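You operate a simulated robot arm through the tools that you are given. There is no shell and no other tool. Be economical: measure what you need, move in short steps, check, and stop when the job is done.

You run a simulated robot arm. Do the job below in one go: nothing can be reset, and whatever is moved stays where it is left.

## Task
Free the panel from the press and weight it on the yellow-tab blotter.
Fine: the knob ends wound up, the tray pushed in; the round weight from beside the press lies on the panel.

It is judged by the outcome, as a careful person would: the job done as asked, and still so three seconds after it is handed in. It fails if anything else is knocked over, pushed out of place, dropped, spilled or broken.

## Robot
A 7-joint arm with a two-finger parallel gripper, fixed in place. Base frame: the origin is at the foot of the arm, x ahead of it, y to its left, z up; the work surface is at about z = 0.86. Units: m, rad, N and s.
With the tool pointing down near the work surface it reaches from about 0.24 to 0.68 m from the base axis. Its first joint turns from -1.152 to 1.152 rad. Payload 2.4 kg.
The TCP is the grasp point between the finger pads, 0.03 m short of the fingertips. In the tool frame z runs along the fingers and y along their closing line. Largest opening 0.094 m; finger width 0.028, thickness 0.01; the body of the gripper, 0.05 by 0.096 m, starts 0.055 m behind the TCP.
Orientation is told as [roll, pitch, yaw] about the base's x, y, z axes, in that order, counted from this pose: with the fingers straight down and closing along the base's y, the tool's x points along the base's -x, its y along +y and its z along -z.

## Interface
- The arm moves only by the tool send_rows. Its argument "targets" is a list of rows, each a list of 3 entries, a list of its own where there are three numbers: the turn, a rotation vector about the base's x, y, z in units of 4 degrees (1.0 is 4 degrees), then the shift along the base's x, y, z in units of 30 mm (1.0 is 30 mm), then the opening, from 0 (shut) to 1 (fully open). In form: [[[wx, wy, wz], [dx, dy, dz], claw], ...]. A call has 1 to 8 rows; each row shifts and turns the commanded pose from where the row before left it. A call with a number of a shift or a turn outside -1 to 1 is refused whole. Rows are played at 5 a second. More than 0.05 m and 0.15 rad between two rows, or a gripper value outside its range, and nothing of the call is played. A pose out of reach is approached as far as the arm can. The call stops where the force on the tool passes 40 N (or 10 N more than at its start, if that is more) or the arm is blocked; 0.2 s more then pass. Each finger travels about 0.153 m/s and halts on what it meets, pressing with about 26 N; the grip force reading is that of the motor and also rises with nothing between the fingers. The clock runs only during rows and for 0.2 s after the last one: add rows that do not move to give the fingers time. It gives the time, the measured TCP pose, the force on the tool (base axes), the opening and the grip force at its end, in the units of the frame above (readings bear some noise).
- Cameras (640 x 400 px; columns grow to the right, rows downward): "scene" is fixed at [0.0499, 0.481, 1.4542]; the picture's right is [-0.63, -0.78, 0.00], its down [-0.37, 0.29, -0.88] and it looks along [0.69, -0.55, -0.47] (base axes); focal length 264 px, centre (320, 200). "wrist" rides on the gripper at [0.076, 0.014, -0.103] in the tool frame; the picture's right is [-0.18, 0.98, 0.00], its down [-0.75, -0.14, -0.64] and it looks along [-0.63, -0.12, 0.77] (tool axes); focal length 243 px, centre (320, 200). There is no depth. A picture from a camera that has moved, and an enlarged one, comes with that camera's place and axes in the base frame and with its lens.
- capture(camera): a new picture of that camera. The clock stands still meanwhile.
- zoom(camera, box): a new picture of the part [left, top, right, bottom] of that camera's present view, enlarged. The clock stands still meanwhile.
- finish_job(): hands the job in; it is judged then, once.

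Go step by step. Nothing tells you positions but the pictures and the camera data: compare them with the known pose of the tool, close in by small moves and look again before you grip or let go. The budget is 120 turns and 84 pictures, counting those below and the enlarged ones. Unless the task says otherwise, let go and move clear before handing in, and close with one line.

The tools are called after "Emit:" as name(argument=value, ...) on one line, values as JSON. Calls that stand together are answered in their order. send_rows: Moves the arm, as the interface text tells. Its arguments: {"type":"object","properties":{"targets":{"type":"array","items":{"type":"array"}}},"required":["targets"]} The other tools are called the same way: capture (camera) takes a picture; zoom (camera, box) takes an enlarged picture of a part of a camera's view; finish_job () hands the job in.

At the start:

```text
time_s: 0.0
tcp_pos: [0.3833, 0.1513, 1.3232]
tool_rot: [0.001, 0.001, -0.001]
contact_force: [0.2, 1.1, -0.4]
opening: 0.0939
finger_force: 0.0
```

scene: 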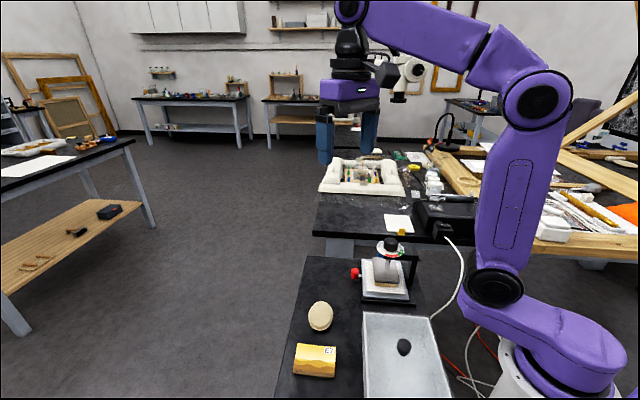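
wrist: 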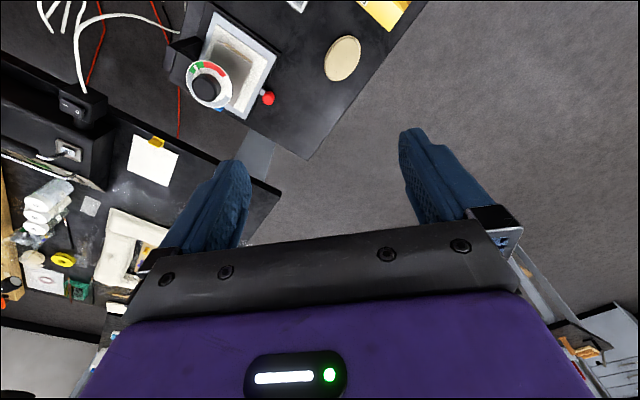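

I see the press (knob on top, red-knobbed tray), a round weight beside it, and a white blotter with a yellow tab. I'll look closer first.

Emit:
zoom(camera="scene", box=[330, 220, 450, 310])

Emit:
zoom(camera="scene", box=[270, 190, 510, 400])

Emit:
zoom(camera="wrist", box=[120, 0, 420, 190])

```text
4.44 times, centred on (390, 265) of scene
camera zoom: at [0.0499, 0.481, 1.4542], right [-0.63, -0.78, 0.0], down [-0.37, 0.29, -0.88], along [0.69, -0.55, -0.47], focal length 1172 px, centre (9, -89)
```

zoom: 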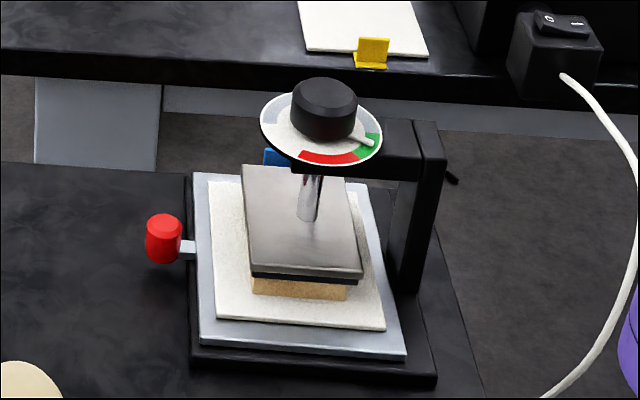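

```text
1.90 times, centred on (390, 295) of scene
camera zoom: at [0.0499, 0.481, 1.4542], right [-0.63, -0.78, 0.0], down [-0.37, 0.29, -0.88], along [0.69, -0.55, -0.47], focal length 502 px, centre (187, 19)
```

zoom: 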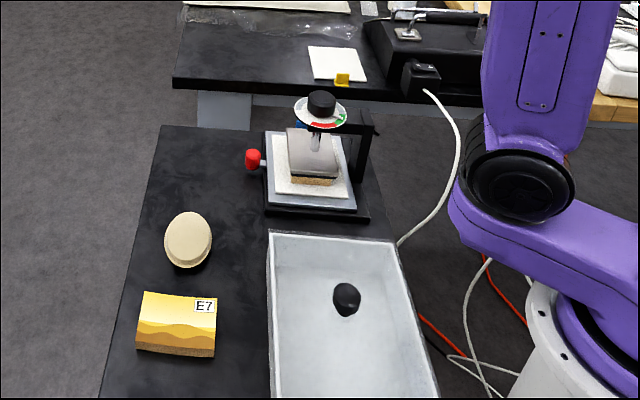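

```text
2.11 times, centred on (270, 95) of wrist
camera zoom: at [0.3066, 0.1653, 1.425], right [0.18, 0.98, 0.0], down [0.75, -0.14, 0.64], along [0.63, -0.12, -0.77], focal length 511 px, centre (425, 421)
```

zoom: 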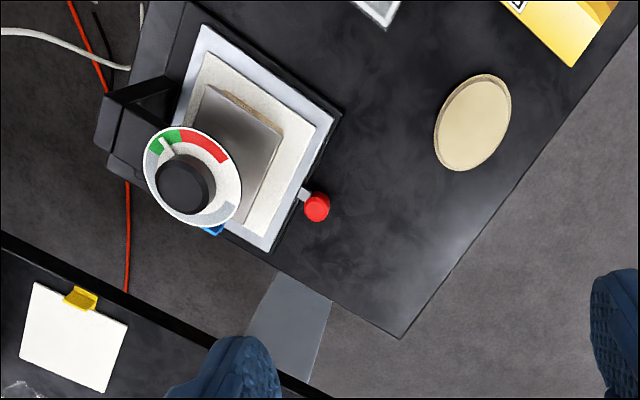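

Emit:
zoom(camera="wrist", box=[155, 0, 285, 120])

Emit:
zoom(camera="scene", box=[290, 285, 440, 385])

Emit:
zoom(camera="scene", box=[360, 228, 424, 268])

```text
3.33 times, centred on (220, 60) of wrist
camera zoom: at [0.3066, 0.1653, 1.425], right [0.18, 0.98, 0.0], down [0.75, -0.14, 0.64], along [0.63, -0.12, -0.77], focal length 809 px, centre (653, 667)
```

zoom: 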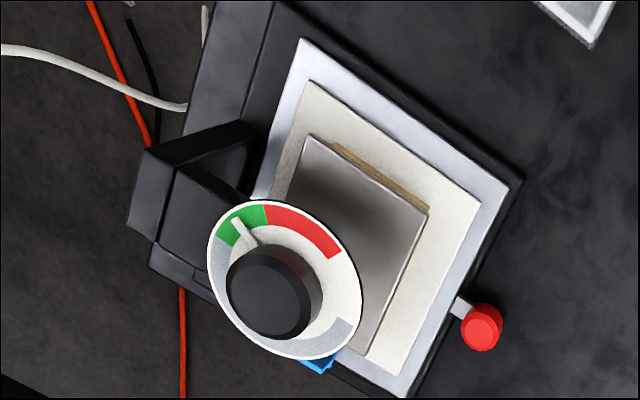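

```text
4.00 times, centred on (365, 335) of scene
camera zoom: at [0.0499, 0.481, 1.4542], right [-0.63, -0.78, 0.0], down [-0.37, 0.29, -0.88], along [0.69, -0.55, -0.47], focal length 1054 px, centre (140, -340)
```

zoom: 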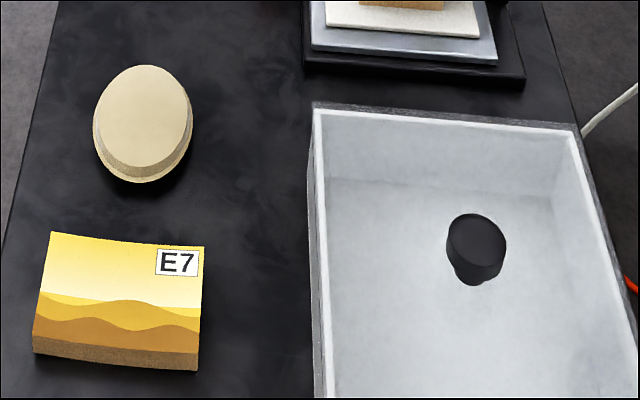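

```text
10.00 times, centred on (392, 248) of scene
camera zoom: at [0.0499, 0.481, 1.4542], right [-0.63, -0.78, 0.0], down [-0.37, 0.29, -0.88], along [0.69, -0.55, -0.47], focal length 2636 px, centre (-400, -280)
```

zoom: 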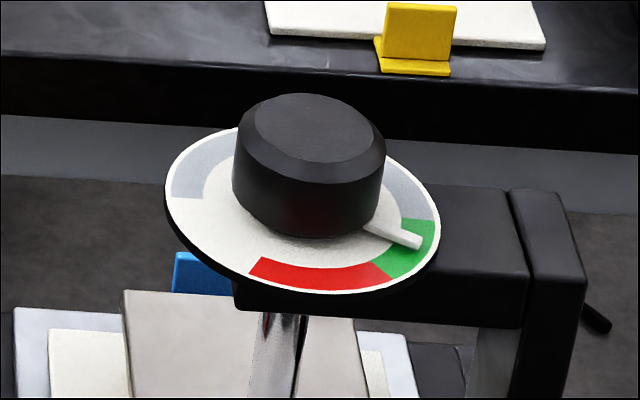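

The dial is green at present with red clockwise from it, so counterclockwise (towards grey) winds the press up. The knob is at about (0.381, -0.032, top 1.017); I'll move above it and look.

Emit:
send_rows(targets=[[[0, 0, 0], [0, -0.87, -0.85], 1], [[0, 0, 0], [0, -0.87, -0.85], 1], [[0, 0, 0], [0, -0.87, -0.85], 1], [[0, 0, 0], [0, -0.87, -0.85], 1], [[0, 0, 0], [0, -0.87, -0.85], 1], [[0, 0, 0], [0, -0.87, -0.85], 1], [[0, 0, 0], [0, -0.87, -0.85], 1]])

Emit:
capture(camera="wrist")

Emit:
capture(camera="scene")

```text
time_s: 1.6
tcp_pos: [0.381, -0.0331, 1.1453]
tool_rot: [0.0, 0.001, 0.0]
contact_force: [-0.2, -1.0, -0.5]
opening: 0.0939
finger_force: 0.1
```

```text
75 pictures are left
camera wrist: at [0.3052, -0.018, 1.2462], right [0.18, 0.98, 0.0], down [0.75, -0.14, 0.64], along [0.63, -0.12, -0.77], focal length 243 px, centre (320, 200)
```

wrist: 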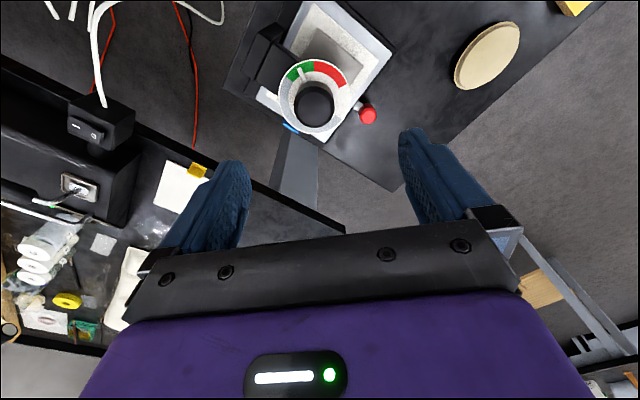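

```text
74 pictures are left
```

scene: 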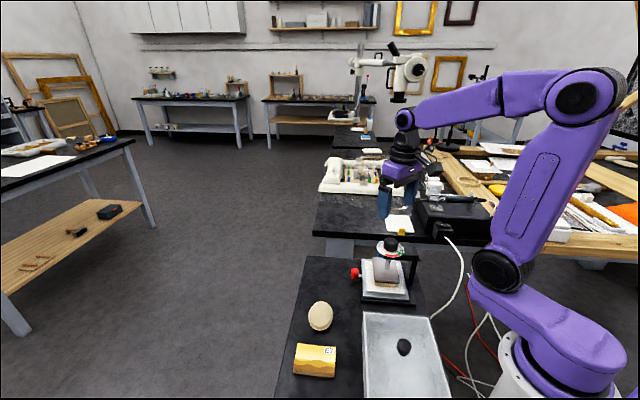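

Emit:
zoom(camera="wrist", box=[240, 30, 400, 150])

```text
3.33 times, centred on (320, 90) of wrist
camera zoom: at [0.3052, -0.018, 1.2462], right [0.18, 0.98, 0.0], down [0.75, -0.14, 0.64], along [0.63, -0.12, -0.77], focal length 809 px, centre (320, 567)
```

zoom: 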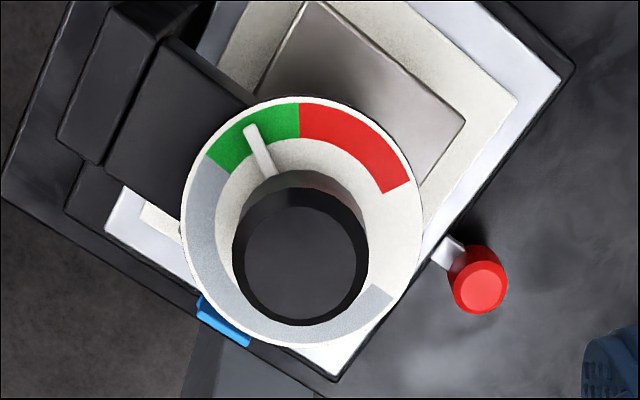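

Emit:
send_rows(targets=[[[0, 0, -1], [0, -0.07, -0.9], 1], [[0, 0, -1], [0, 0, -0.9], 1], [[0, 0, -1], [0, 0, -0.9], 1], [[0, 0, 0], [0, 0, -0.9], 1]])

Emit:
zoom(camera="scene", box=[342, 200, 438, 260])

Emit:
capture(camera="wrist")

```text
time_s: 2.6
tcp_pos: [0.3829, -0.0336, 1.0371]
tool_rot: [0.001, 0.0, -0.212]
contact_force: [-0.5, 0.8, 0.6]
opening: 0.0941
finger_force: 0.2
```

```text
6.67 times, centred on (390, 230) of scene
camera zoom: at [0.0499, 0.481, 1.4542], right [-0.63, -0.78, 0.0], down [-0.37, 0.29, -0.88], along [0.69, -0.55, -0.47], focal length 1757 px, centre (-147, 0)
```

zoom: 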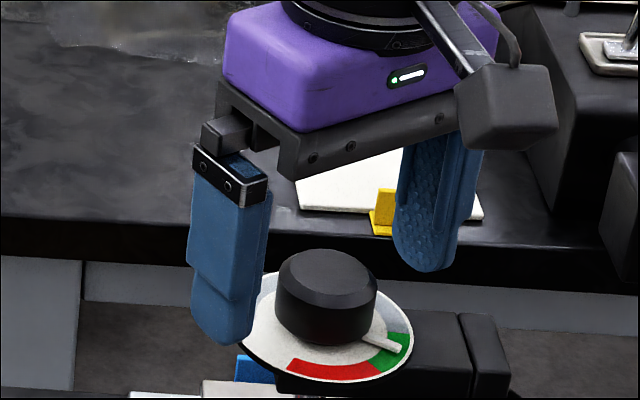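

```text
71 pictures are left
camera wrist: at [0.3112, -0.0029, 1.1376], right [0.39, 0.92, 0.0], down [0.71, -0.3, 0.64], along [0.59, -0.25, -0.77], focal length 243 px, centre (320, 200)
```

wrist: 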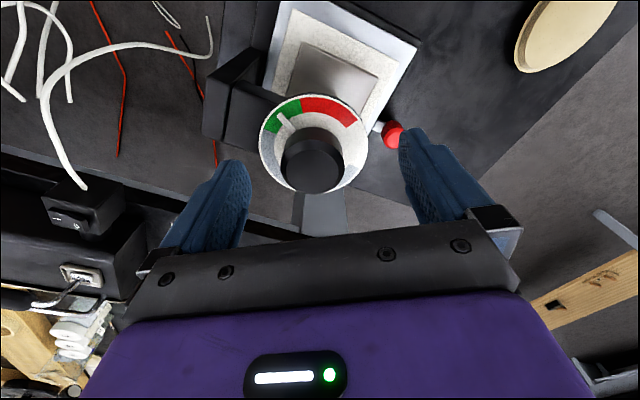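

Emit:
send_rows(targets=[[[0, 0, 0], [-0.1, -0.02, -0.2], 1], [[0, 0, 0], [0, 0, 0], 0], [[0, 0, 0], [0, 0, 0], 0], [[0, 0, 0], [0, 0, 0], 0]])

Emit:
zoom(camera="scene", box=[342, 200, 438, 260])

```text
time_s: 3.6
tcp_pos: [0.3799, -0.0374, 1.0294]
tool_rot: [0.0, 0.001, -0.211]
contact_force: [-5.7, -30.5, -1.3]
opening: 0.0394
finger_force: 45.3
```

```text
6.67 times, centred on (390, 230) of scene
camera zoom: at [0.0498, 0.48, 1.4546], right [-0.63, -0.78, 0.0], down [-0.37, 0.3, -0.88], along [0.69, -0.55, -0.47], focal length 1757 px, centre (-147, 0)
```

zoom: 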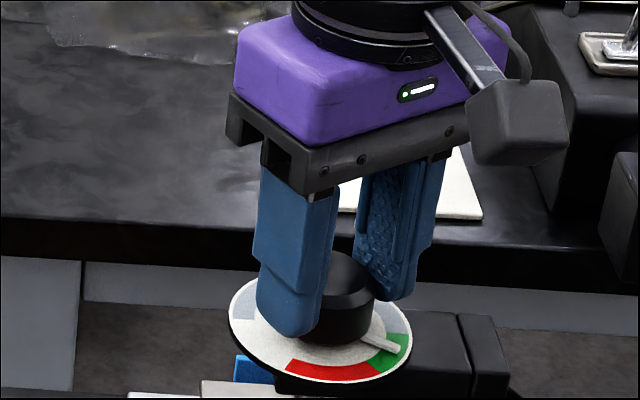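

The knob is gripped, slightly off-centre in y. I ease the command onto its centre and turn counterclockwise a little.

Emit:
send_rows(targets=[[[0, 0, 0], [-0.02, -0.12, 0], 0], [[0, 0, 0], [0, 0, 0], 0], [[0, 0, 0.5], [0, 0, 0], 0], [[0, 0, 1], [0, 0, 0], 0], [[0, 0, 1], [0, 0, 0], 0]])

Emit:
zoom(camera="scene", box=[342, 220, 438, 280])

```text
time_s: 4.8
tcp_pos: [0.3802, -0.0392, 1.0296]
tool_rot: [0.001, 0.003, -0.035]
contact_force: [5.6, -8.7, -34.2]
opening: 0.0393
finger_force: 44.6
```

```text
6.67 times, centred on (390, 250) of scene
camera zoom: at [0.0505, 0.4807, 1.4543], right [-0.63, -0.78, 0.0], down [-0.37, 0.29, -0.88], along [0.69, -0.55, -0.47], focal length 1757 px, centre (-147, -133)
```

zoom: 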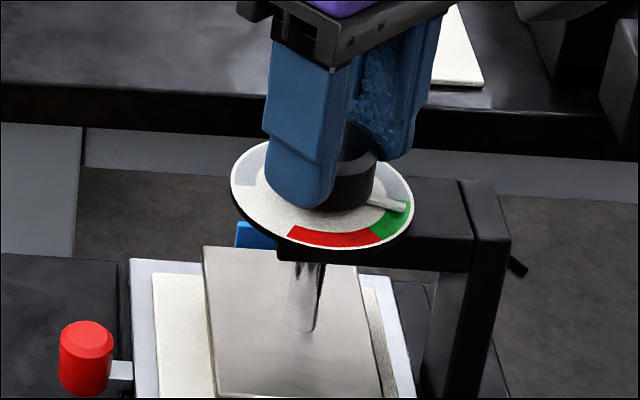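

Emit:
send_rows(targets=[[[0, 0, 0], [0, -0.03, -0.05], 0], [[0, 0, 0.7], [0, 0, 0], 0], [[0, 0, 0.7], [0, 0, 0], 0], [[0, 0, 0.7], [0, 0, 0], 0], [[0, 0, 0], [0, 0, 0], 0]])

Emit:
zoom(camera="scene", box=[342, 230, 438, 290])

```text
time_s: 6.0
tcp_pos: [0.3801, -0.0396, 1.0299]
tool_rot: [-0.001, -0.002, 0.113]
contact_force: [-7.0, -9.0, 18.5]
opening: 0.0394
finger_force: 45.5
```

```text
6.67 times, centred on (390, 260) of scene
camera zoom: at [0.0495, 0.4807, 1.4543], right [-0.63, -0.78, 0.0], down [-0.37, 0.29, -0.88], along [0.69, -0.55, -0.47], focal length 1757 px, centre (-147, -200)
```

zoom: 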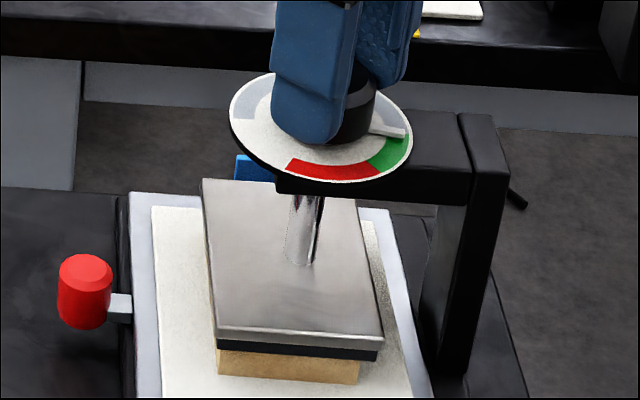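

The pointer leaves green for grey; it works. I continue turning.

Emit:
send_rows(targets=[[[0, 0, 0.8], [0, 0, 0.05], 0], [[0, 0, 0.8], [0, 0, 0], 0], [[0, 0, 0.8], [0, 0, 0], 0], [[0, 0, 0.8], [0, 0, 0], 0], [[0, 0, 0.8], [0, 0, 0], 0], [[0, 0, 0.8], [0, 0, 0], 0], [[0, 0, 0.8], [0, 0, 0], 0], [[0, 0, 0.8], [0, 0, 0], 0]])

```text
time_s: 7.3
tcp_pos: [0.3794, -0.0411, 1.0289]
tool_rot: [-0.002, 0.002, 0.415]
contact_force: [3.9, -3.3, -9.0]
opening: 0.0394
finger_force: 45.0
stopped in row 6: the force on the tool passed its limit (the readings are from after the stop); the commanded pose is now the measured one
```

Emit:
zoom(camera="scene", box=[342, 230, 438, 290])

Emit:
send_rows(targets=[[[0, 0, 0], [0, 0, 0], 0]])

```text
6.67 times, centred on (390, 260) of scene
camera zoom: at [0.0501, 0.4809, 1.4543], right [-0.63, -0.78, 0.0], down [-0.37, 0.29, -0.88], along [0.69, -0.55, -0.47], focal length 1757 px, centre (-147, -200)
```

zoom: 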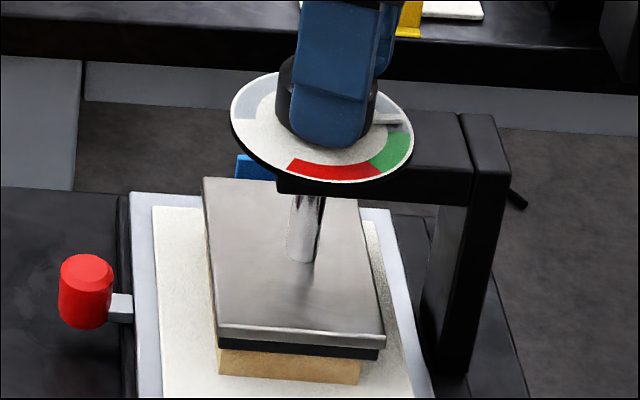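

```text
time_s: 7.7
tcp_pos: [0.3804, -0.0423, 1.03]
tool_rot: [-0.001, 0.001, 0.416]
contact_force: [6.0, -6.0, -14.2]
opening: 0.0393
finger_force: 45.0
```

Emit:
send_rows(targets=[[[0, 0, 0.7], [0, 0, 0], 0], [[0, 0, 0.7], [0, 0, 0], 0], [[0, 0, 0.7], [0, 0, 0], 0], [[0, 0, 0.7], [0, 0, 0], 0], [[0, 0, 0.7], [0, 0, 0], 0], [[0, 0, 0.7], [0, 0, 0], 0], [[0, 0, 0.7], [0, 0, 0], 0], [[0, 0, 0.7], [0, 0, 0], 0]])

```text
time_s: 9.2
tcp_pos: [0.3812, -0.0428, 1.0294]
tool_rot: [-0.005, 0.0, 0.717]
contact_force: [6.9, -3.7, -11.0]
opening: 0.0395
finger_force: 45.6
stopped in row 7: the force on the tool passed its limit (the readings are from after the stop); the commanded pose is now the measured one
```

Emit:
send_rows(targets=[[[0, 0, 0.7], [0, 0, 0], 0], [[0, 0, 0.7], [0, 0, 0], 0], [[0, 0, 0.7], [0, 0, 0], 0], [[0, 0, 0.7], [0, 0, 0], 0], [[0, 0, 0.7], [0, 0, 0], 0], [[0, 0, 0.7], [0, 0, 0], 0], [[0, 0, 0.7], [0, 0, 0], 0]])

Emit:
zoom(camera="scene", box=[342, 230, 438, 290])

```text
time_s: 10.8
tcp_pos: [0.3818, -0.0429, 1.0302]
tool_rot: [-0.014, 0.0, 1.025]
contact_force: [7.8, -3.9, -10.4]
opening: 0.0393
finger_force: 45.1
stopped in row 7: the force on the tool passed its limit (the readings are from after the stop); the commanded pose is now the measured one
```

```text
6.67 times, centred on (390, 260) of scene
camera zoom: at [0.0502, 0.4809, 1.4543], right [-0.63, -0.78, 0.0], down [-0.37, 0.29, -0.88], along [0.69, -0.55, -0.47], focal length 1757 px, centre (-147, -200)
```

zoom: 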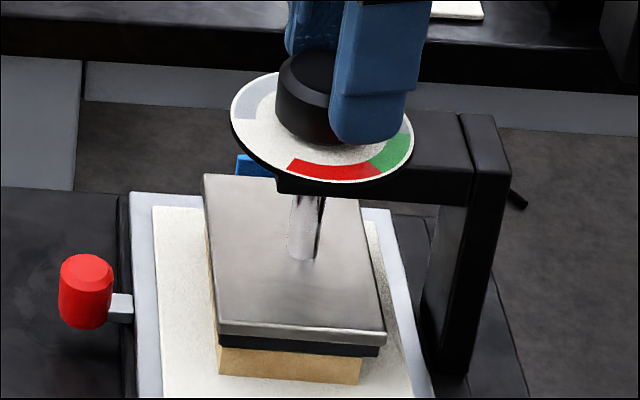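

The plate is rising. I release, lift, turn the wrist back and regrasp.

Emit:
send_rows(targets=[[[0, 0, 0], [0, 0, 0], 1], [[0, 0, 0], [0, 0, 0], 1], [[0, 0, 0], [0, 0, 1], 1], [[0.2, 0, 0], [0, 0, 0.4], 1], [[0, 0, -1], [0, 0, 0], 1], [[0, 0, -1], [0, 0, 0], 1], [[0, 0, -1], [0, 0, 0], 1], [[0, 0, -1], [0, 0, 0], 1]])

Emit:
send_rows(targets=[[[0, 0, -1], [0, 0, 0], 1], [[0, 0, -1], [0, 0, 0], 1], [[0, 0, -1], [0, 0, 0], 1], [[0, 0, -1], [0, 0, 0], 1], [[0, 0, -1], [0, 0, 0], 1], [[0, 0, -1], [0, 0, 0], 1], [[0, 0, -1], [0, 0, 0], 1], [[0, 0, -1], [0, 0, 0], 1]])

Emit:
send_rows(targets=[[[0, 0, -1], [0, 0, 0], 1], [[0, 0, -1], [0, 0, 0], 1], [[0, 0, -1], [0, 0, 0], 1], [[0, 0, -1], [0, 0, 0], 1], [[0, 0, -1], [0, 0, 0], 1], [[0, 0, -1], [0, 0, 0], 1], [[0, 0, -1], [0, 0, 0], 1], [[0, 0, -1], [0, 0, 0], 1]])

Emit:
send_rows(targets=[[[0, 0, -1], [0, 0, 0], 1], [[0, 0, -1], [0, 0, 0], 1], [[0, 0, -1], [0, 0, 0], 1], [[0, 0, -1], [0, 0, 0], 1], [[0, 0, -0.8], [0, 0, 0], 1]])

Emit:
zoom(camera="scene", box=[342, 210, 438, 270])

Emit:
capture(camera="wrist")

```text
time_s: 12.6
tcp_pos: [0.3811, -0.0422, 1.0738]
tool_rot: [-0.003, -0.011, 0.746]
contact_force: [-1.0, -0.2, 0.1]
opening: 0.0939
finger_force: 0.1
```

```text
time_s: 14.3
tcp_pos: [0.3814, -0.0432, 1.0729]
tool_rot: [-0.004, -0.011, 0.186]
contact_force: [0.3, 0.2, -1.0]
opening: 0.0941
finger_force: 0.0
```

```text
time_s: 16.1
tcp_pos: [0.3816, -0.0433, 1.0731]
tool_rot: [-0.005, -0.011, -0.371]
contact_force: [-0.2, 0.0, 0.1]
opening: 0.0941
finger_force: 0.0
```

```text
time_s: 17.4
tcp_pos: [0.3822, -0.0431, 1.072]
tool_rot: [-0.005, -0.013, -0.708]
contact_force: [-0.7, -0.1, -0.6]
opening: 0.0939
finger_force: 0.1
```

```text
6.67 times, centred on (390, 240) of scene
camera zoom: at [0.0499, 0.481, 1.4542], right [-0.63, -0.78, 0.0], down [-0.37, 0.29, -0.88], along [0.69, -0.55, -0.47], focal length 1757 px, centre (-147, -67)
```

zoom: 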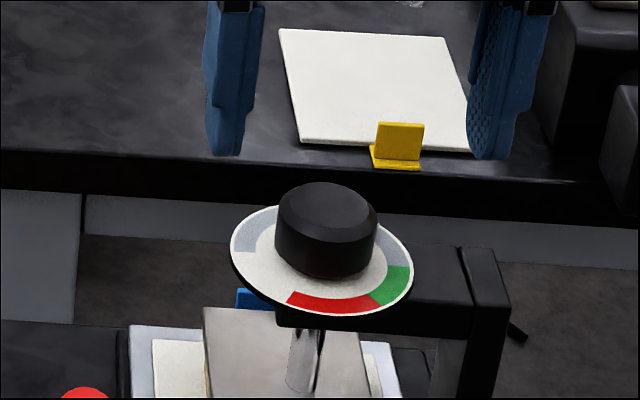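

```text
64 pictures are left
camera wrist: at [0.3316, 0.0184, 1.1735], right [0.78, 0.63, 0.0], down [0.48, -0.59, 0.65], along [0.41, -0.51, -0.76], focal length 243 px, centre (320, 200)
```

wrist: 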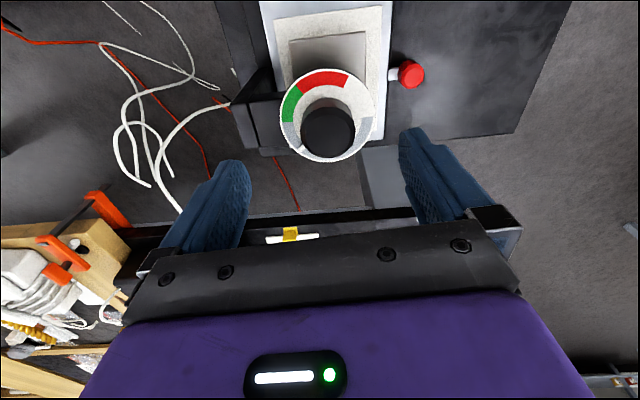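

Emit:
send_rows(targets=[[[0, 0.18, 0], [0, 0.05, -0.7], 1], [[0, 0, 0], [0, 0, -0.7], 1], [[0, 0, 0], [0, 0, 0], 0], [[0, 0, 0], [0, 0, 0], 0], [[0, 0, 0], [0, 0, 0], 0]])

```text
time_s: 18.4
tcp_pos: [0.3844, -0.0382, 1.0301]
tool_rot: [-0.002, -0.01, -0.7]
contact_force: [5.0, 2.2, -7.8]
opening: 0.0397
finger_force: 45.0
stopped in row 5: the force on the tool passed its limit (the readings are from after the stop); the commanded pose is now the measured one
```

Emit:
send_rows(targets=[[[0, 0, 0.7], [0, 0, 0], 0], [[0, 0, 0.7], [0, 0, 0], 0], [[0, 0, 0.7], [0, 0, 0], 0], [[0, 0, 0.7], [0, 0, 0], 0], [[0, 0, 0.7], [0, 0, 0], 0], [[0, 0, 0.7], [0, 0, 0], 0], [[0, 0, 0.7], [0, 0, 0], 0], [[0, 0, 0.7], [0, 0, 0], 0]])

Emit:
send_rows(targets=[[[0, 0, 0.7], [0, 0, 0], 0], [[0, 0, 0.7], [0, 0, 0], 0], [[0, 0, 0.7], [0, 0, 0], 0], [[0, 0, 0.7], [0, 0, 0], 0], [[0, 0, 0.7], [0, 0, 0], 0], [[0, 0, 0.7], [0, 0, 0], 0], [[0, 0, 0.7], [0, 0, 0], 0], [[0, 0, 0.7], [0, 0, 0], 0]])

Emit:
zoom(camera="scene", box=[342, 230, 438, 290])

```text
time_s: 20.2
tcp_pos: [0.3849, -0.0385, 1.0312]
tool_rot: [0.0, -0.007, -0.308]
contact_force: [14.2, 7.7, -35.0]
opening: 0.0395
finger_force: 45.4
```

```text
time_s: 22.0
tcp_pos: [0.3824, -0.0402, 1.0301]
tool_rot: [-0.004, -0.007, 0.081]
contact_force: [0.7, 4.3, -9.9]
opening: 0.0398
finger_force: 44.8
```

```text
6.67 times, centred on (390, 260) of scene
camera zoom: at [0.0501, 0.4811, 1.4542], right [-0.63, -0.78, 0.0], down [-0.37, 0.29, -0.88], along [0.69, -0.55, -0.47], focal length 1757 px, centre (-147, -200)
```

zoom: 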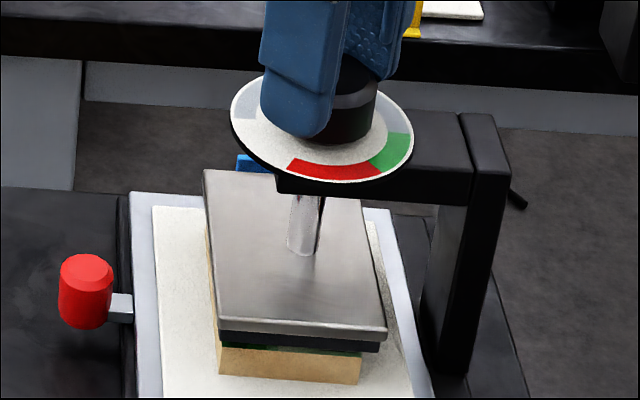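

The plate has lifted off the panel. I continue to wind.

Emit:
send_rows(targets=[[[0, 0, 0.7], [0, 0, 0], 0], [[0, 0, 0.7], [0, 0, 0], 0], [[0, 0, 0.7], [0, 0, 0], 0], [[0, 0, 0.7], [0, 0, 0], 0], [[0, 0, 0.7], [0, 0, 0], 0], [[0, 0, 0.7], [0, 0, 0], 0], [[0, 0, 0.7], [0, 0, 0], 0], [[0, 0, 0.7], [0, 0, 0], 0]])

Emit:
send_rows(targets=[[[0, 0, 0.7], [0, 0, 0], 0], [[0, 0, 0.7], [0, 0, 0], 0], [[0, 0, 0.7], [0, 0, 0], 0], [[0, 0, 0.7], [0, 0, 0], 0], [[0, 0, 0.7], [0, 0, 0], 0], [[0, 0, 0.7], [0, 0, 0], 0], [[0, 0, 0.7], [0, 0, 0], 0], [[0, 0, 0.7], [0, 0, 0], 0]])

Emit:
zoom(camera="scene", box=[342, 230, 438, 290])

```text
time_s: 23.8
tcp_pos: [0.3838, -0.0394, 1.0308]
tool_rot: [-0.004, -0.008, 0.474]
contact_force: [5.8, -5.1, -7.1]
opening: 0.0397
finger_force: 45.4
```

```text
time_s: 25.6
tcp_pos: [0.3854, -0.0398, 1.0303]
tool_rot: [-0.004, -0.009, 0.864]
contact_force: [6.7, -17.3, 8.7]
opening: 0.0397
finger_force: 45.1
```

```text
6.67 times, centred on (390, 260) of scene
camera zoom: at [0.05, 0.4805, 1.4544], right [-0.63, -0.78, 0.0], down [-0.37, 0.29, -0.88], along [0.69, -0.55, -0.47], focal length 1757 px, centre (-147, -200)
```

zoom: 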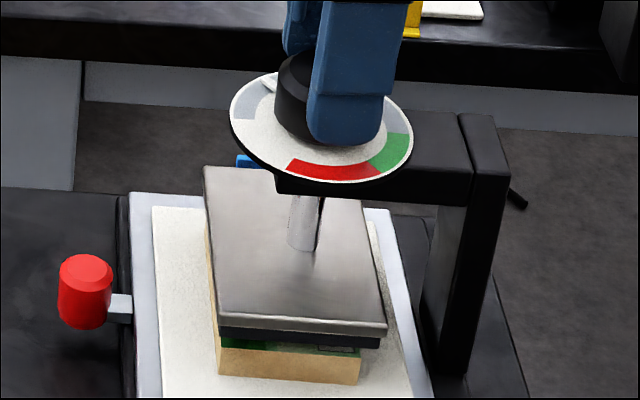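

Emit:
send_rows(targets=[[[0, 0, 0.7], [0, 0, 0], 0], [[0, 0, 0.7], [0, 0, 0], 0], [[0, 0, 0.7], [0, 0, 0], 0], [[0, 0, 0.7], [0, 0, 0], 0], [[0, 0, 0.7], [0, 0, 0], 0], [[0, 0, 0.7], [0, 0, 0], 0], [[0, 0, 0.7], [0, 0, 0], 0], [[0, 0, 0.7], [0, 0, 0], 0]])

Emit:
zoom(camera="scene", box=[342, 230, 438, 290])

```text
time_s: 27.4
tcp_pos: [0.3855, -0.0398, 1.0306]
tool_rot: [-0.005, -0.009, 1.257]
contact_force: [13.2, -21.3, 2.7]
opening: 0.0396
finger_force: 45.1
```

```text
6.67 times, centred on (390, 260) of scene
camera zoom: at [0.0503, 0.4803, 1.4544], right [-0.63, -0.78, 0.0], down [-0.37, 0.29, -0.88], along [0.69, -0.55, -0.47], focal length 1757 px, centre (-147, -200)
```

zoom: 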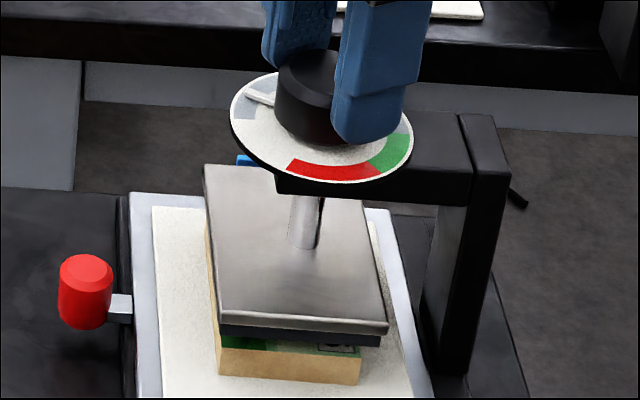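

Emit:
send_rows(targets=[[[0, 0, 0.7], [0, 0, 0], 0], [[0, 0, 0.7], [0, 0, 0], 0], [[0, 0, 0.7], [0, 0, 0], 0], [[0, 0, 0.5], [0, 0, 0], 0]])

Emit:
zoom(camera="scene", box=[342, 230, 438, 290])

```text
time_s: 28.4
tcp_pos: [0.3842, -0.0398, 1.0311]
tool_rot: [-0.004, -0.008, 1.436]
contact_force: [14.7, -13.6, 2.9]
opening: 0.0395
finger_force: 45.3
```

```text
6.67 times, centred on (390, 260) of scene
camera zoom: at [0.0503, 0.4806, 1.4543], right [-0.63, -0.78, 0.0], down [-0.37, 0.29, -0.88], along [0.69, -0.55, -0.47], focal length 1757 px, centre (-147, -200)
```

zoom: 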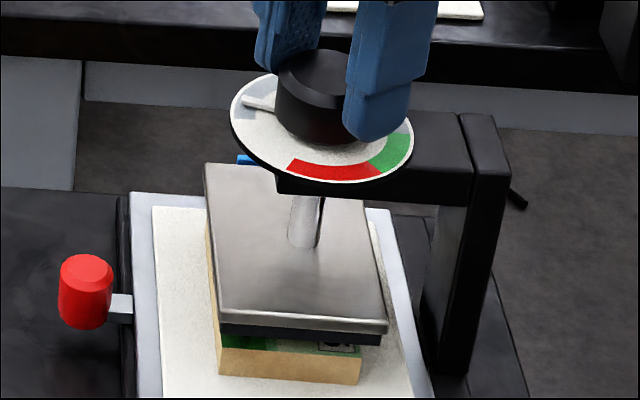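

Emit:
send_rows(targets=[[[0, 0, 0.5], [0, 0, 0], 0], [[0, 0, 0.5], [0, 0, 0], 0], [[0, 0, 0.4], [0, 0, 0], 0]])

Emit:
zoom(camera="scene", box=[342, 230, 438, 290])

```text
time_s: 29.2
tcp_pos: [0.3848, -0.0399, 1.0297]
tool_rot: [-0.005, -0.01, 1.534]
contact_force: [19.6, -16.8, -7.1]
opening: 0.0394
finger_force: 45.5
```

```text
6.67 times, centred on (390, 260) of scene
camera zoom: at [0.0506, 0.4804, 1.4544], right [-0.63, -0.78, 0.0], down [-0.37, 0.29, -0.88], along [0.69, -0.55, -0.47], focal length 1757 px, centre (-147, -200)
```

zoom: 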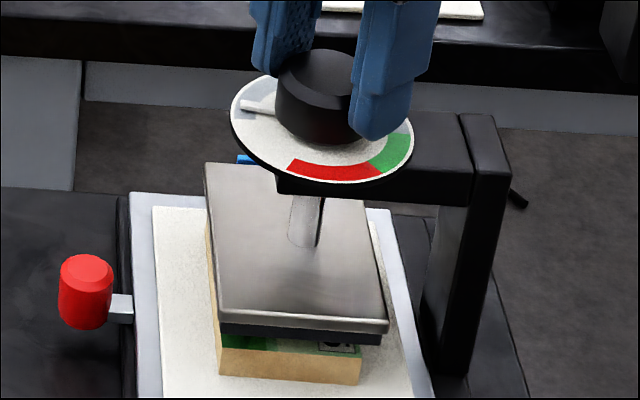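

The knob is fully wound up in grey. I release, rise and turn the wrist back to view the red tray handle at about (0.45, 0.03).

Emit:
send_rows(targets=[[[0, 0, 0], [0, 0, 0], 1], [[0, 0, 0], [0, 0, 0], 1], [[0, 0, 0], [0, 0, 1], 1], [[0.2, 0.2, 0], [0, 0, 1], 1], [[0, 0, -1], [0.3, 0.3, 1], 1], [[0, 0, -1], [0.3, 0.3, 1], 1], [[0, 0, -1], [0.3, 0.3, 0], 1], [[0, 0, -1], [0.3, 0.3, 0], 1]])

Emit:
send_rows(targets=[[[0, 0, -1], [0.15, 0.15, 0], 1], [[0, 0, -1], [0.15, 0.15, 0], 1], [[0, 0, -1], [0.15, 0.15, 0], 1], [[0, 0, -1], [0.15, 0.15, 0], 1], [[0, 0, -1], [0.15, 0.15, 0], 1], [[0, 0, -1], [0.15, 0.15, 0], 1], [[0, 0, -1], [0.1, 0.1, 0], 1], [[0, 0, -1], [0, 0, 0], 1]])

Emit:
send_rows(targets=[[[0, 0, -1], [0, 0, 0], 1], [[0, 0, -1], [0, 0, 0], 1], [[0, 0, -1], [0, 0, 0], 1], [[0, 0, -1], [0, 0, 0], 1], [[0, 0, -1], [0, 0, 0], 1], [[0, 0, -1], [0, 0, 0], 1], [[0, 0, -1], [0, 0, 0], 1], [[0, 0, -1], [0, 0, 0], 1]])

Emit:
capture(camera="wrist")

Emit:
zoom(camera="scene", box=[342, 240, 438, 300])

```text
time_s: 31.0
tcp_pos: [0.4196, -0.0031, 1.1522]
tool_rot: [0.012, -0.021, 1.252]
contact_force: [-0.3, -0.3, -0.5]
opening: 0.0939
finger_force: 0.1
```

```text
time_s: 32.8
tcp_pos: [0.4508, 0.0265, 1.1505]
tool_rot: [0.012, -0.021, 0.692]
contact_force: [-0.7, 0.2, 0.4]
opening: 0.0941
finger_force: 0.1
```

```text
time_s: 34.6
tcp_pos: [0.4497, 0.0264, 1.1501]
tool_rot: [0.012, -0.021, 0.132]
contact_force: [0.2, 1.1, -0.3]
opening: 0.0942
finger_force: 0.0
```

```text
58 pictures are left
camera wrist: at [0.3701, 0.0294, 1.2508], right [0.05, 1.0, 0.02], down [0.75, -0.05, 0.66], along [0.66, -0.02, -0.75], focal length 243 px, centre (320, 200)
```

wrist: 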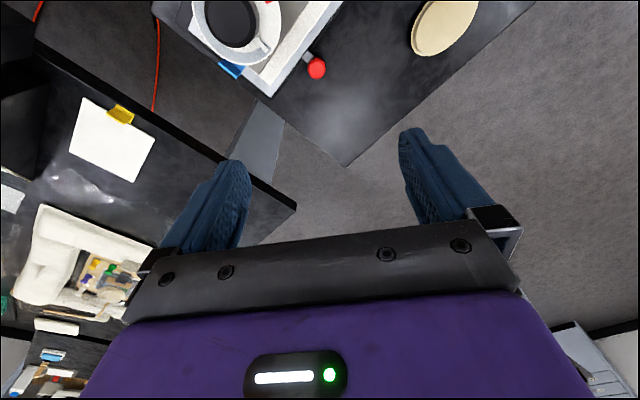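

```text
6.67 times, centred on (390, 270) of scene
camera zoom: at [0.0499, 0.481, 1.4542], right [-0.63, -0.78, 0.0], down [-0.37, 0.29, -0.88], along [0.69, -0.55, -0.47], focal length 1757 px, centre (-147, -267)
```

zoom: 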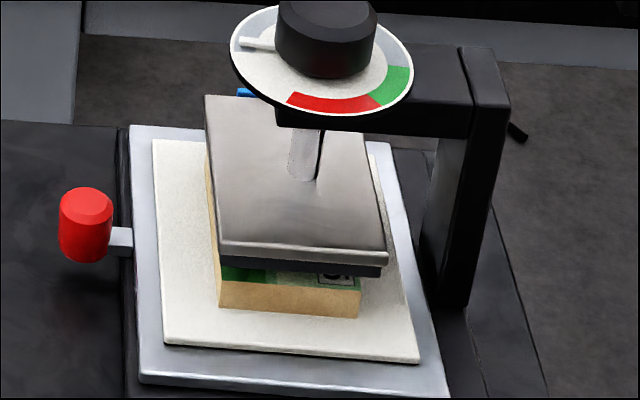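

Emit:
send_rows(targets=[[[0, 0, -1], [0, 0, 0], 1], [[0, 0, -1], [0, 0, 0], 1], [[0, 0, -1], [0, 0, 0], 1], [[0, 0, -1], [0, 0, 0], 1], [[0, 0, -1], [0, 0, 0], 1], [[0, 0, -1], [0, 0, 0], 1], [[0, 0, -1], [0, 0, -0.5], 0.8], [[0, 0, -1], [0, 0, -0.5], 0.5]])

Emit:
send_rows(targets=[[[0, 0, -1], [0, 0, -0.5], 0.5], [[0, 0, -1], [0, 0, -0.5], 0.5], [[0, 0, -1], [0, 0, -0.5], 0.5], [[0, 0, -1], [0, 0, -0.5], 0.5], [[-0.55, 0.6, -1], [0, 0, -0.5], 0.5], [[-0.55, 0.6, 0], [0, 0, 0], 0.5], [[-0.55, 0.6, 0], [0, 0, 0], 0.5], [[-0.55, 0.6, 0], [0, 0, 0], 0.5]])

Emit:
capture(camera="wrist")

Emit:
zoom(camera="scene", box=[310, 200, 438, 280])

```text
time_s: 36.4
tcp_pos: [0.449, 0.0257, 1.1201]
tool_rot: [0.012, -0.02, -0.423]
contact_force: [-0.6, -0.9, -0.4]
opening: 0.047
finger_force: 0.1
```

```text
time_s: 38.2
tcp_pos: [0.4517, 0.0271, 1.0446]
tool_rot: [-0.218, -0.005, -0.769]
contact_force: [-0.8, 0.2, -1.0]
opening: 0.0468
finger_force: 0.2
```

```text
56 pictures are left
camera wrist: at [0.4197, 0.1065, 1.1412], right [0.8, 0.56, -0.21], down [0.54, -0.52, 0.66], along [0.26, -0.64, -0.72], focal length 243 px, centre (320, 200)
```

wrist: 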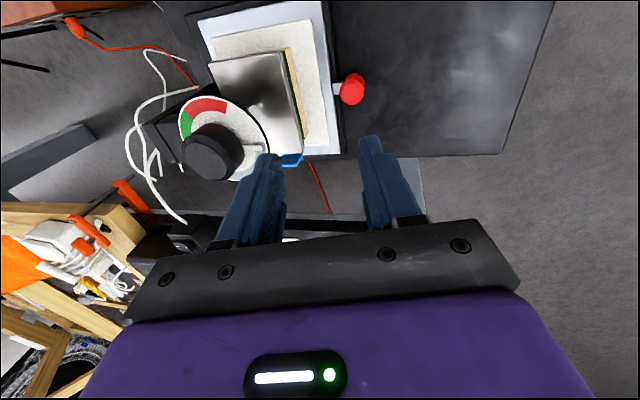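

```text
5.00 times, centred on (374, 240) of scene
camera zoom: at [0.0499, 0.481, 1.4542], right [-0.63, -0.78, 0.0], down [-0.37, 0.29, -0.88], along [0.69, -0.55, -0.47], focal length 1318 px, centre (50, 0)
```

zoom: 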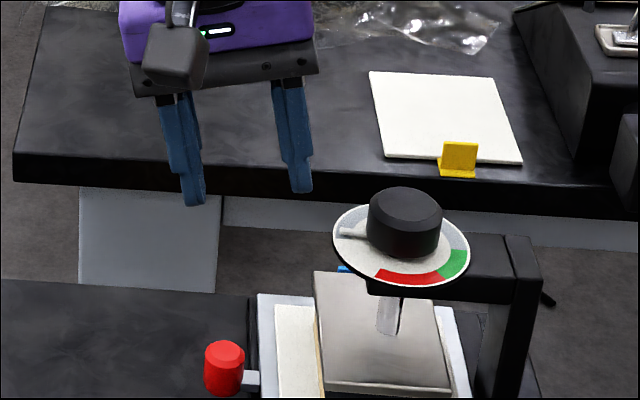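

Emit:
send_rows(targets=[[[0, 0, 0], [0, 0, -0.95], 0.5], [[0, 0, 0], [0, 0, -0.95], 0.5], [[0, 0, 0], [0, 0, -0.95], 0.5], [[0, 0, 0], [0, 0, -0.8], 0.5]])

Emit:
zoom(camera="scene", box=[310, 220, 438, 300])

Emit:
capture(camera="wrist")

```text
time_s: 39.2
tcp_pos: [0.4496, 0.027, 0.9349]
tool_rot: [-0.213, -0.007, -0.768]
contact_force: [-0.6, 0.3, 0.3]
opening: 0.0468
finger_force: 0.1
```

```text
5.00 times, centred on (374, 260) of scene
camera zoom: at [0.0499, 0.481, 1.4542], right [-0.63, -0.78, 0.0], down [-0.37, 0.29, -0.88], along [0.69, -0.55, -0.47], focal length 1318 px, centre (50, -100)
```

zoom: 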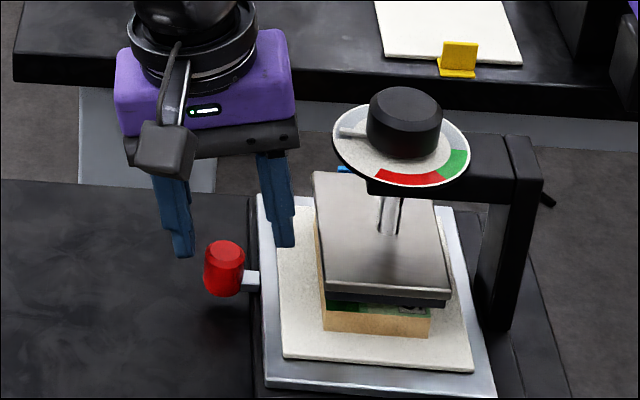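

```text
53 pictures are left
camera wrist: at [0.4189, 0.1072, 1.0312], right [0.8, 0.56, -0.21], down [0.54, -0.52, 0.66], along [0.26, -0.64, -0.72], focal length 243 px, centre (320, 200)
```

wrist: 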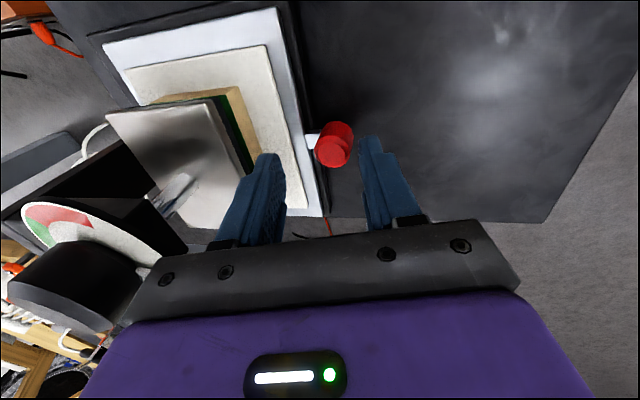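

Emit:
send_rows(targets=[[[0, 0, 0], [0.08, 0.2, -0.4], 0.5], [[0, 0, 0], [0, 0, -0.37], 0.5], [[0, 0, 0], [0, 0, 0], 0.5]])

Emit:
zoom(camera="wrist", box=[220, 80, 420, 205])

Emit:
zoom(camera="scene", box=[325, 240, 405, 290])

```text
time_s: 40.0
tcp_pos: [0.4516, 0.0331, 0.9125]
tool_rot: [-0.214, -0.006, -0.769]
contact_force: [0.5, -0.1, -0.6]
opening: 0.047
finger_force: 0.1
```

```text
3.20 times, centred on (320, 142) of wrist
camera zoom: at [0.4209, 0.112, 1.0087], right [0.8, 0.56, -0.21], down [0.54, -0.52, 0.66], along [0.26, -0.64, -0.72], focal length 776 px, centre (320, 384)
```

zoom: 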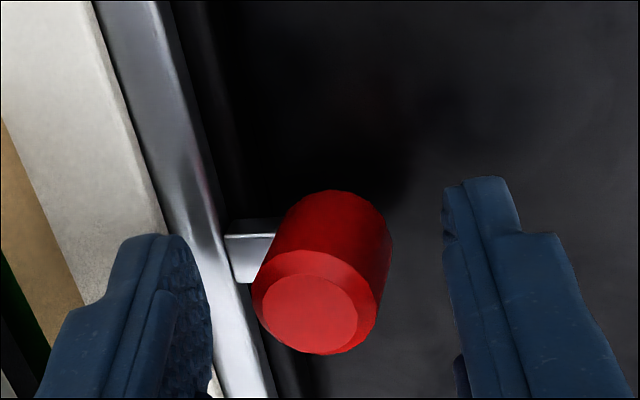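

```text
8.00 times, centred on (365, 265) of scene
camera zoom: at [0.0499, 0.481, 1.4542], right [-0.63, -0.78, 0.0], down [-0.37, 0.29, -0.88], along [0.69, -0.55, -0.47], focal length 2109 px, centre (-40, -320)
```

zoom: 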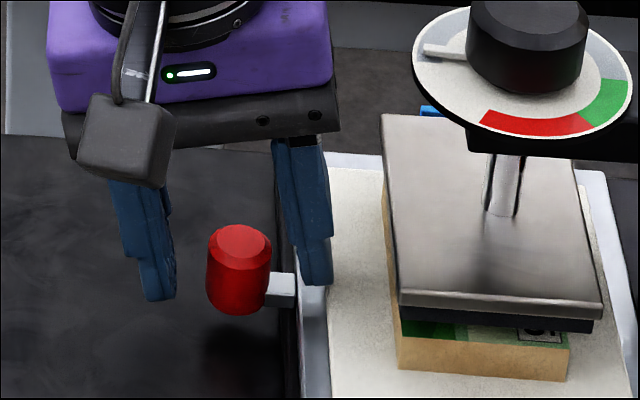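

Emit:
send_rows(targets=[[[0, 0, 0], [0, 0, 0], 0.3], [[0, 0, 0], [0, 0, 0], 0], [[0, 0, 0], [0, 0, 0], 0], [[0, 0, 0], [0, 0, 0], 0]])

Emit:
zoom(camera="scene", box=[325, 240, 405, 290])

```text
time_s: 41.0
tcp_pos: [0.4527, 0.0317, 0.9129]
tool_rot: [-0.215, -0.005, -0.768]
contact_force: [-0.2, 0.2, -2.5]
opening: 0.0255
finger_force: 44.6
```

```text
8.00 times, centred on (365, 265) of scene
camera zoom: at [0.0499, 0.481, 1.4542], right [-0.63, -0.78, 0.0], down [-0.37, 0.29, -0.88], along [0.69, -0.55, -0.47], focal length 2109 px, centre (-40, -320)
```

zoom: 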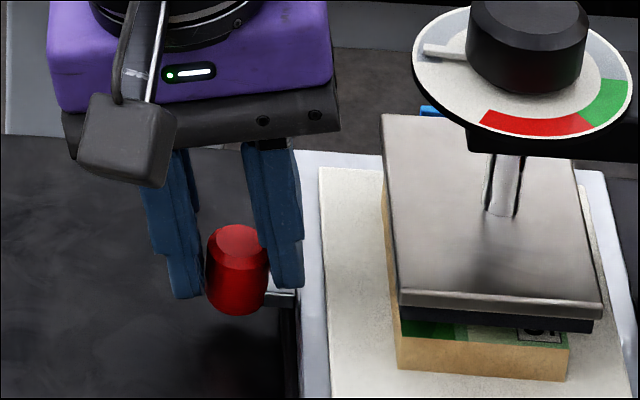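

The handle is gripped; I pull the tray out towards (+x,+y).

Emit:
send_rows(targets=[[[0, 0, 0], [0.3, 0.3, 0], 0], [[0, 0, 0], [0.3, 0.3, 0], 0], [[0, 0, 0], [0.3, 0.3, 0], 0], [[0, 0, 0], [0.3, 0.3, 0], 0]])

Emit:
zoom(camera="scene", box=[310, 220, 438, 300])

```text
time_s: 42.0
tcp_pos: [0.4876, 0.0696, 0.9129]
tool_rot: [-0.215, -0.006, -0.768]
contact_force: [-4.7, 4.1, -7.8]
opening: 0.0256
finger_force: 44.7
```

```text
5.00 times, centred on (374, 260) of scene
camera zoom: at [0.0499, 0.4811, 1.4542], right [-0.63, -0.78, 0.0], down [-0.37, 0.29, -0.88], along [0.69, -0.55, -0.47], focal length 1318 px, centre (50, -100)
```

zoom: 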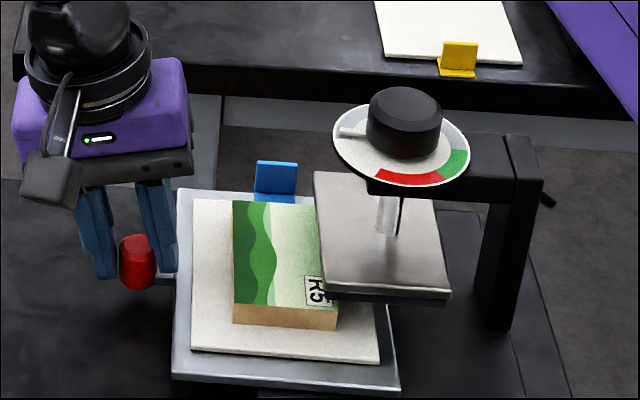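

Emit:
send_rows(targets=[[[0, 0, 0], [0.28, 0.32, 0], 0], [[0, 0, 0], [0.28, 0.32, 0], 0], [[0, 0, 0], [0.28, 0.32, 0], 0], [[0, 0, 0], [0.28, 0.32, 0], 0]])

Emit:
zoom(camera="scene", box=[294, 220, 438, 310])

```text
time_s: 43.0
tcp_pos: [0.5257, 0.106, 0.9133]
tool_rot: [-0.211, -0.007, -0.77]
contact_force: [4.8, -6.0, -8.0]
opening: 0.0257
finger_force: 45.1
```

```text
4.44 times, centred on (366, 265) of scene
camera zoom: at [0.0502, 0.4808, 1.4543], right [-0.63, -0.78, 0.0], down [-0.37, 0.29, -0.88], along [0.69, -0.55, -0.47], focal length 1172 px, centre (116, -89)
```

zoom: 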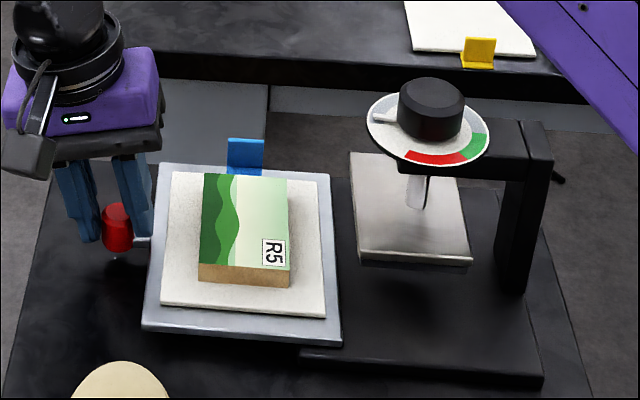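

The tray is out and panel R5 exposed at about (0.459, 0.043), narrow side (≈58 mm) along the pull direction. I let go of the handle, rise, and straighten the tool.

Emit:
send_rows(targets=[[[0, 0, 0], [0, 0, 0], 0.5], [[0, 0, 0], [0, 0, 0], 0.5], [[0, 0, 0], [0, 0, 0.5], 0.5], [[0, 0, 0], [0, 0, 1], 0.5], [[0.55, -0.55, 0], [-0.2, -0.2, 1], 1], [[0.55, -0.55, 0], [-0.4, -0.4, 1], 1], [[0.55, -0.55, 0], [-0.5, -0.5, 0], 1], [[0.55, -0.55, 0], [-0.5, -0.5, 0], 1]])

Emit:
capture(camera="wrist")

```text
time_s: 44.8
tcp_pos: [0.4717, 0.0601, 1.019]
tool_rot: [0.002, -0.009, -0.769]
contact_force: [-0.8, 0.1, 0.0]
opening: 0.0938
finger_force: 0.0
```

```text
47 pictures are left
camera wrist: at [0.4261, 0.1238, 1.1197], right [0.82, 0.58, 0.0], down [0.44, -0.62, 0.65], along [0.38, -0.53, -0.76], focal length 243 px, centre (320, 200)
```

wrist: 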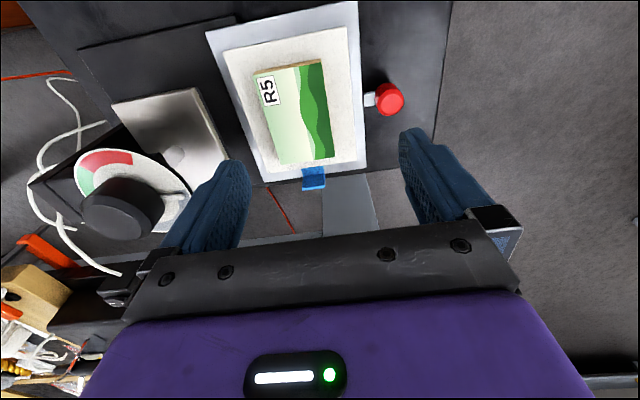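

Emit:
send_rows(targets=[[[0, 0.1, 0], [-0.46, -0.53, 0], 0.8], [[0, 0, 0], [0, 0, -0.9], 0.8], [[0, 0, 0], [0, 0, -0.9], 0.8], [[0, 0, 0], [0, 0, -0.8], 0.8], [[0, 0, 0], [0, 0, 0], 0.8]])

Emit:
zoom(camera="wrist", box=[200, 60, 440, 210])

Emit:
zoom(camera="scene", box=[318, 230, 414, 290])

```text
time_s: 46.0
tcp_pos: [0.4609, 0.0463, 0.9395]
tool_rot: [0.0, -0.006, -0.77]
contact_force: [0.0, -0.7, -0.5]
opening: 0.0752
finger_force: 0.1
```

```text
2.67 times, centred on (320, 135) of wrist
camera zoom: at [0.415, 0.109, 1.041], right [0.82, 0.58, 0.0], down [0.44, -0.62, 0.65], along [0.37, -0.53, -0.76], focal length 647 px, centre (320, 373)
```

zoom: 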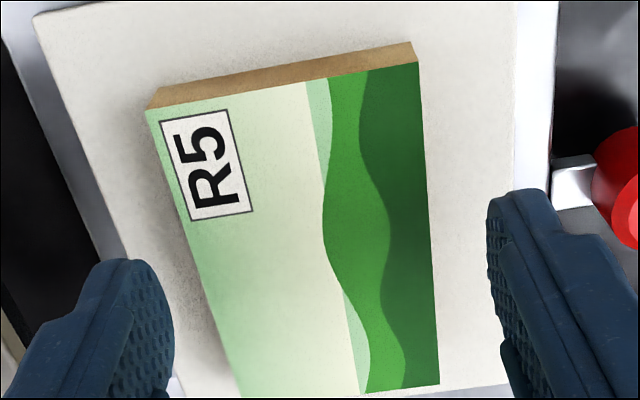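

```text
6.67 times, centred on (366, 260) of scene
camera zoom: at [0.0499, 0.481, 1.4542], right [-0.63, -0.78, 0.0], down [-0.37, 0.29, -0.88], along [0.69, -0.55, -0.47], focal length 1757 px, centre (13, -200)
```

zoom: 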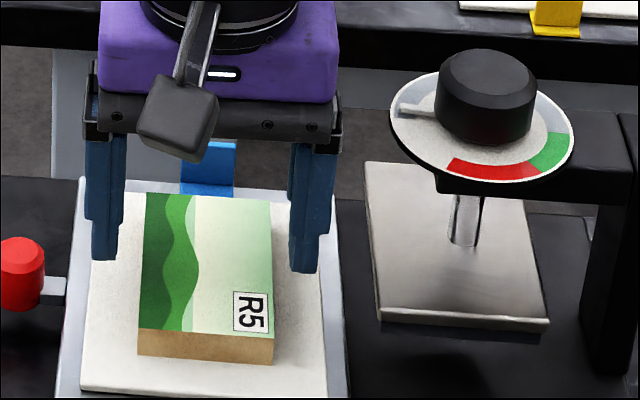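

Emit:
send_rows(targets=[[[0, 0, 0], [-0.05, -0.05, -0.25], 0.8], [[0, 0, 0], [0, 0, -0.27], 0.8], [[0, 0, 0], [0, 0, 0], 0.8]])

Emit:
zoom(camera="scene", box=[318, 230, 414, 290])

```text
time_s: 46.8
tcp_pos: [0.458, 0.0427, 0.9232]
tool_rot: [-0.002, -0.004, -0.77]
contact_force: [0.0, -0.1, -0.4]
opening: 0.0753
finger_force: 0.1
```

```text
6.67 times, centred on (366, 260) of scene
camera zoom: at [0.0499, 0.481, 1.4542], right [-0.63, -0.78, 0.0], down [-0.37, 0.29, -0.88], along [0.69, -0.55, -0.47], focal length 1757 px, centre (13, -200)
```

zoom: 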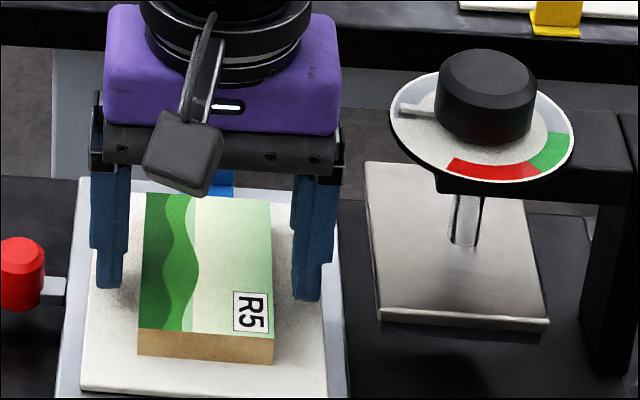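

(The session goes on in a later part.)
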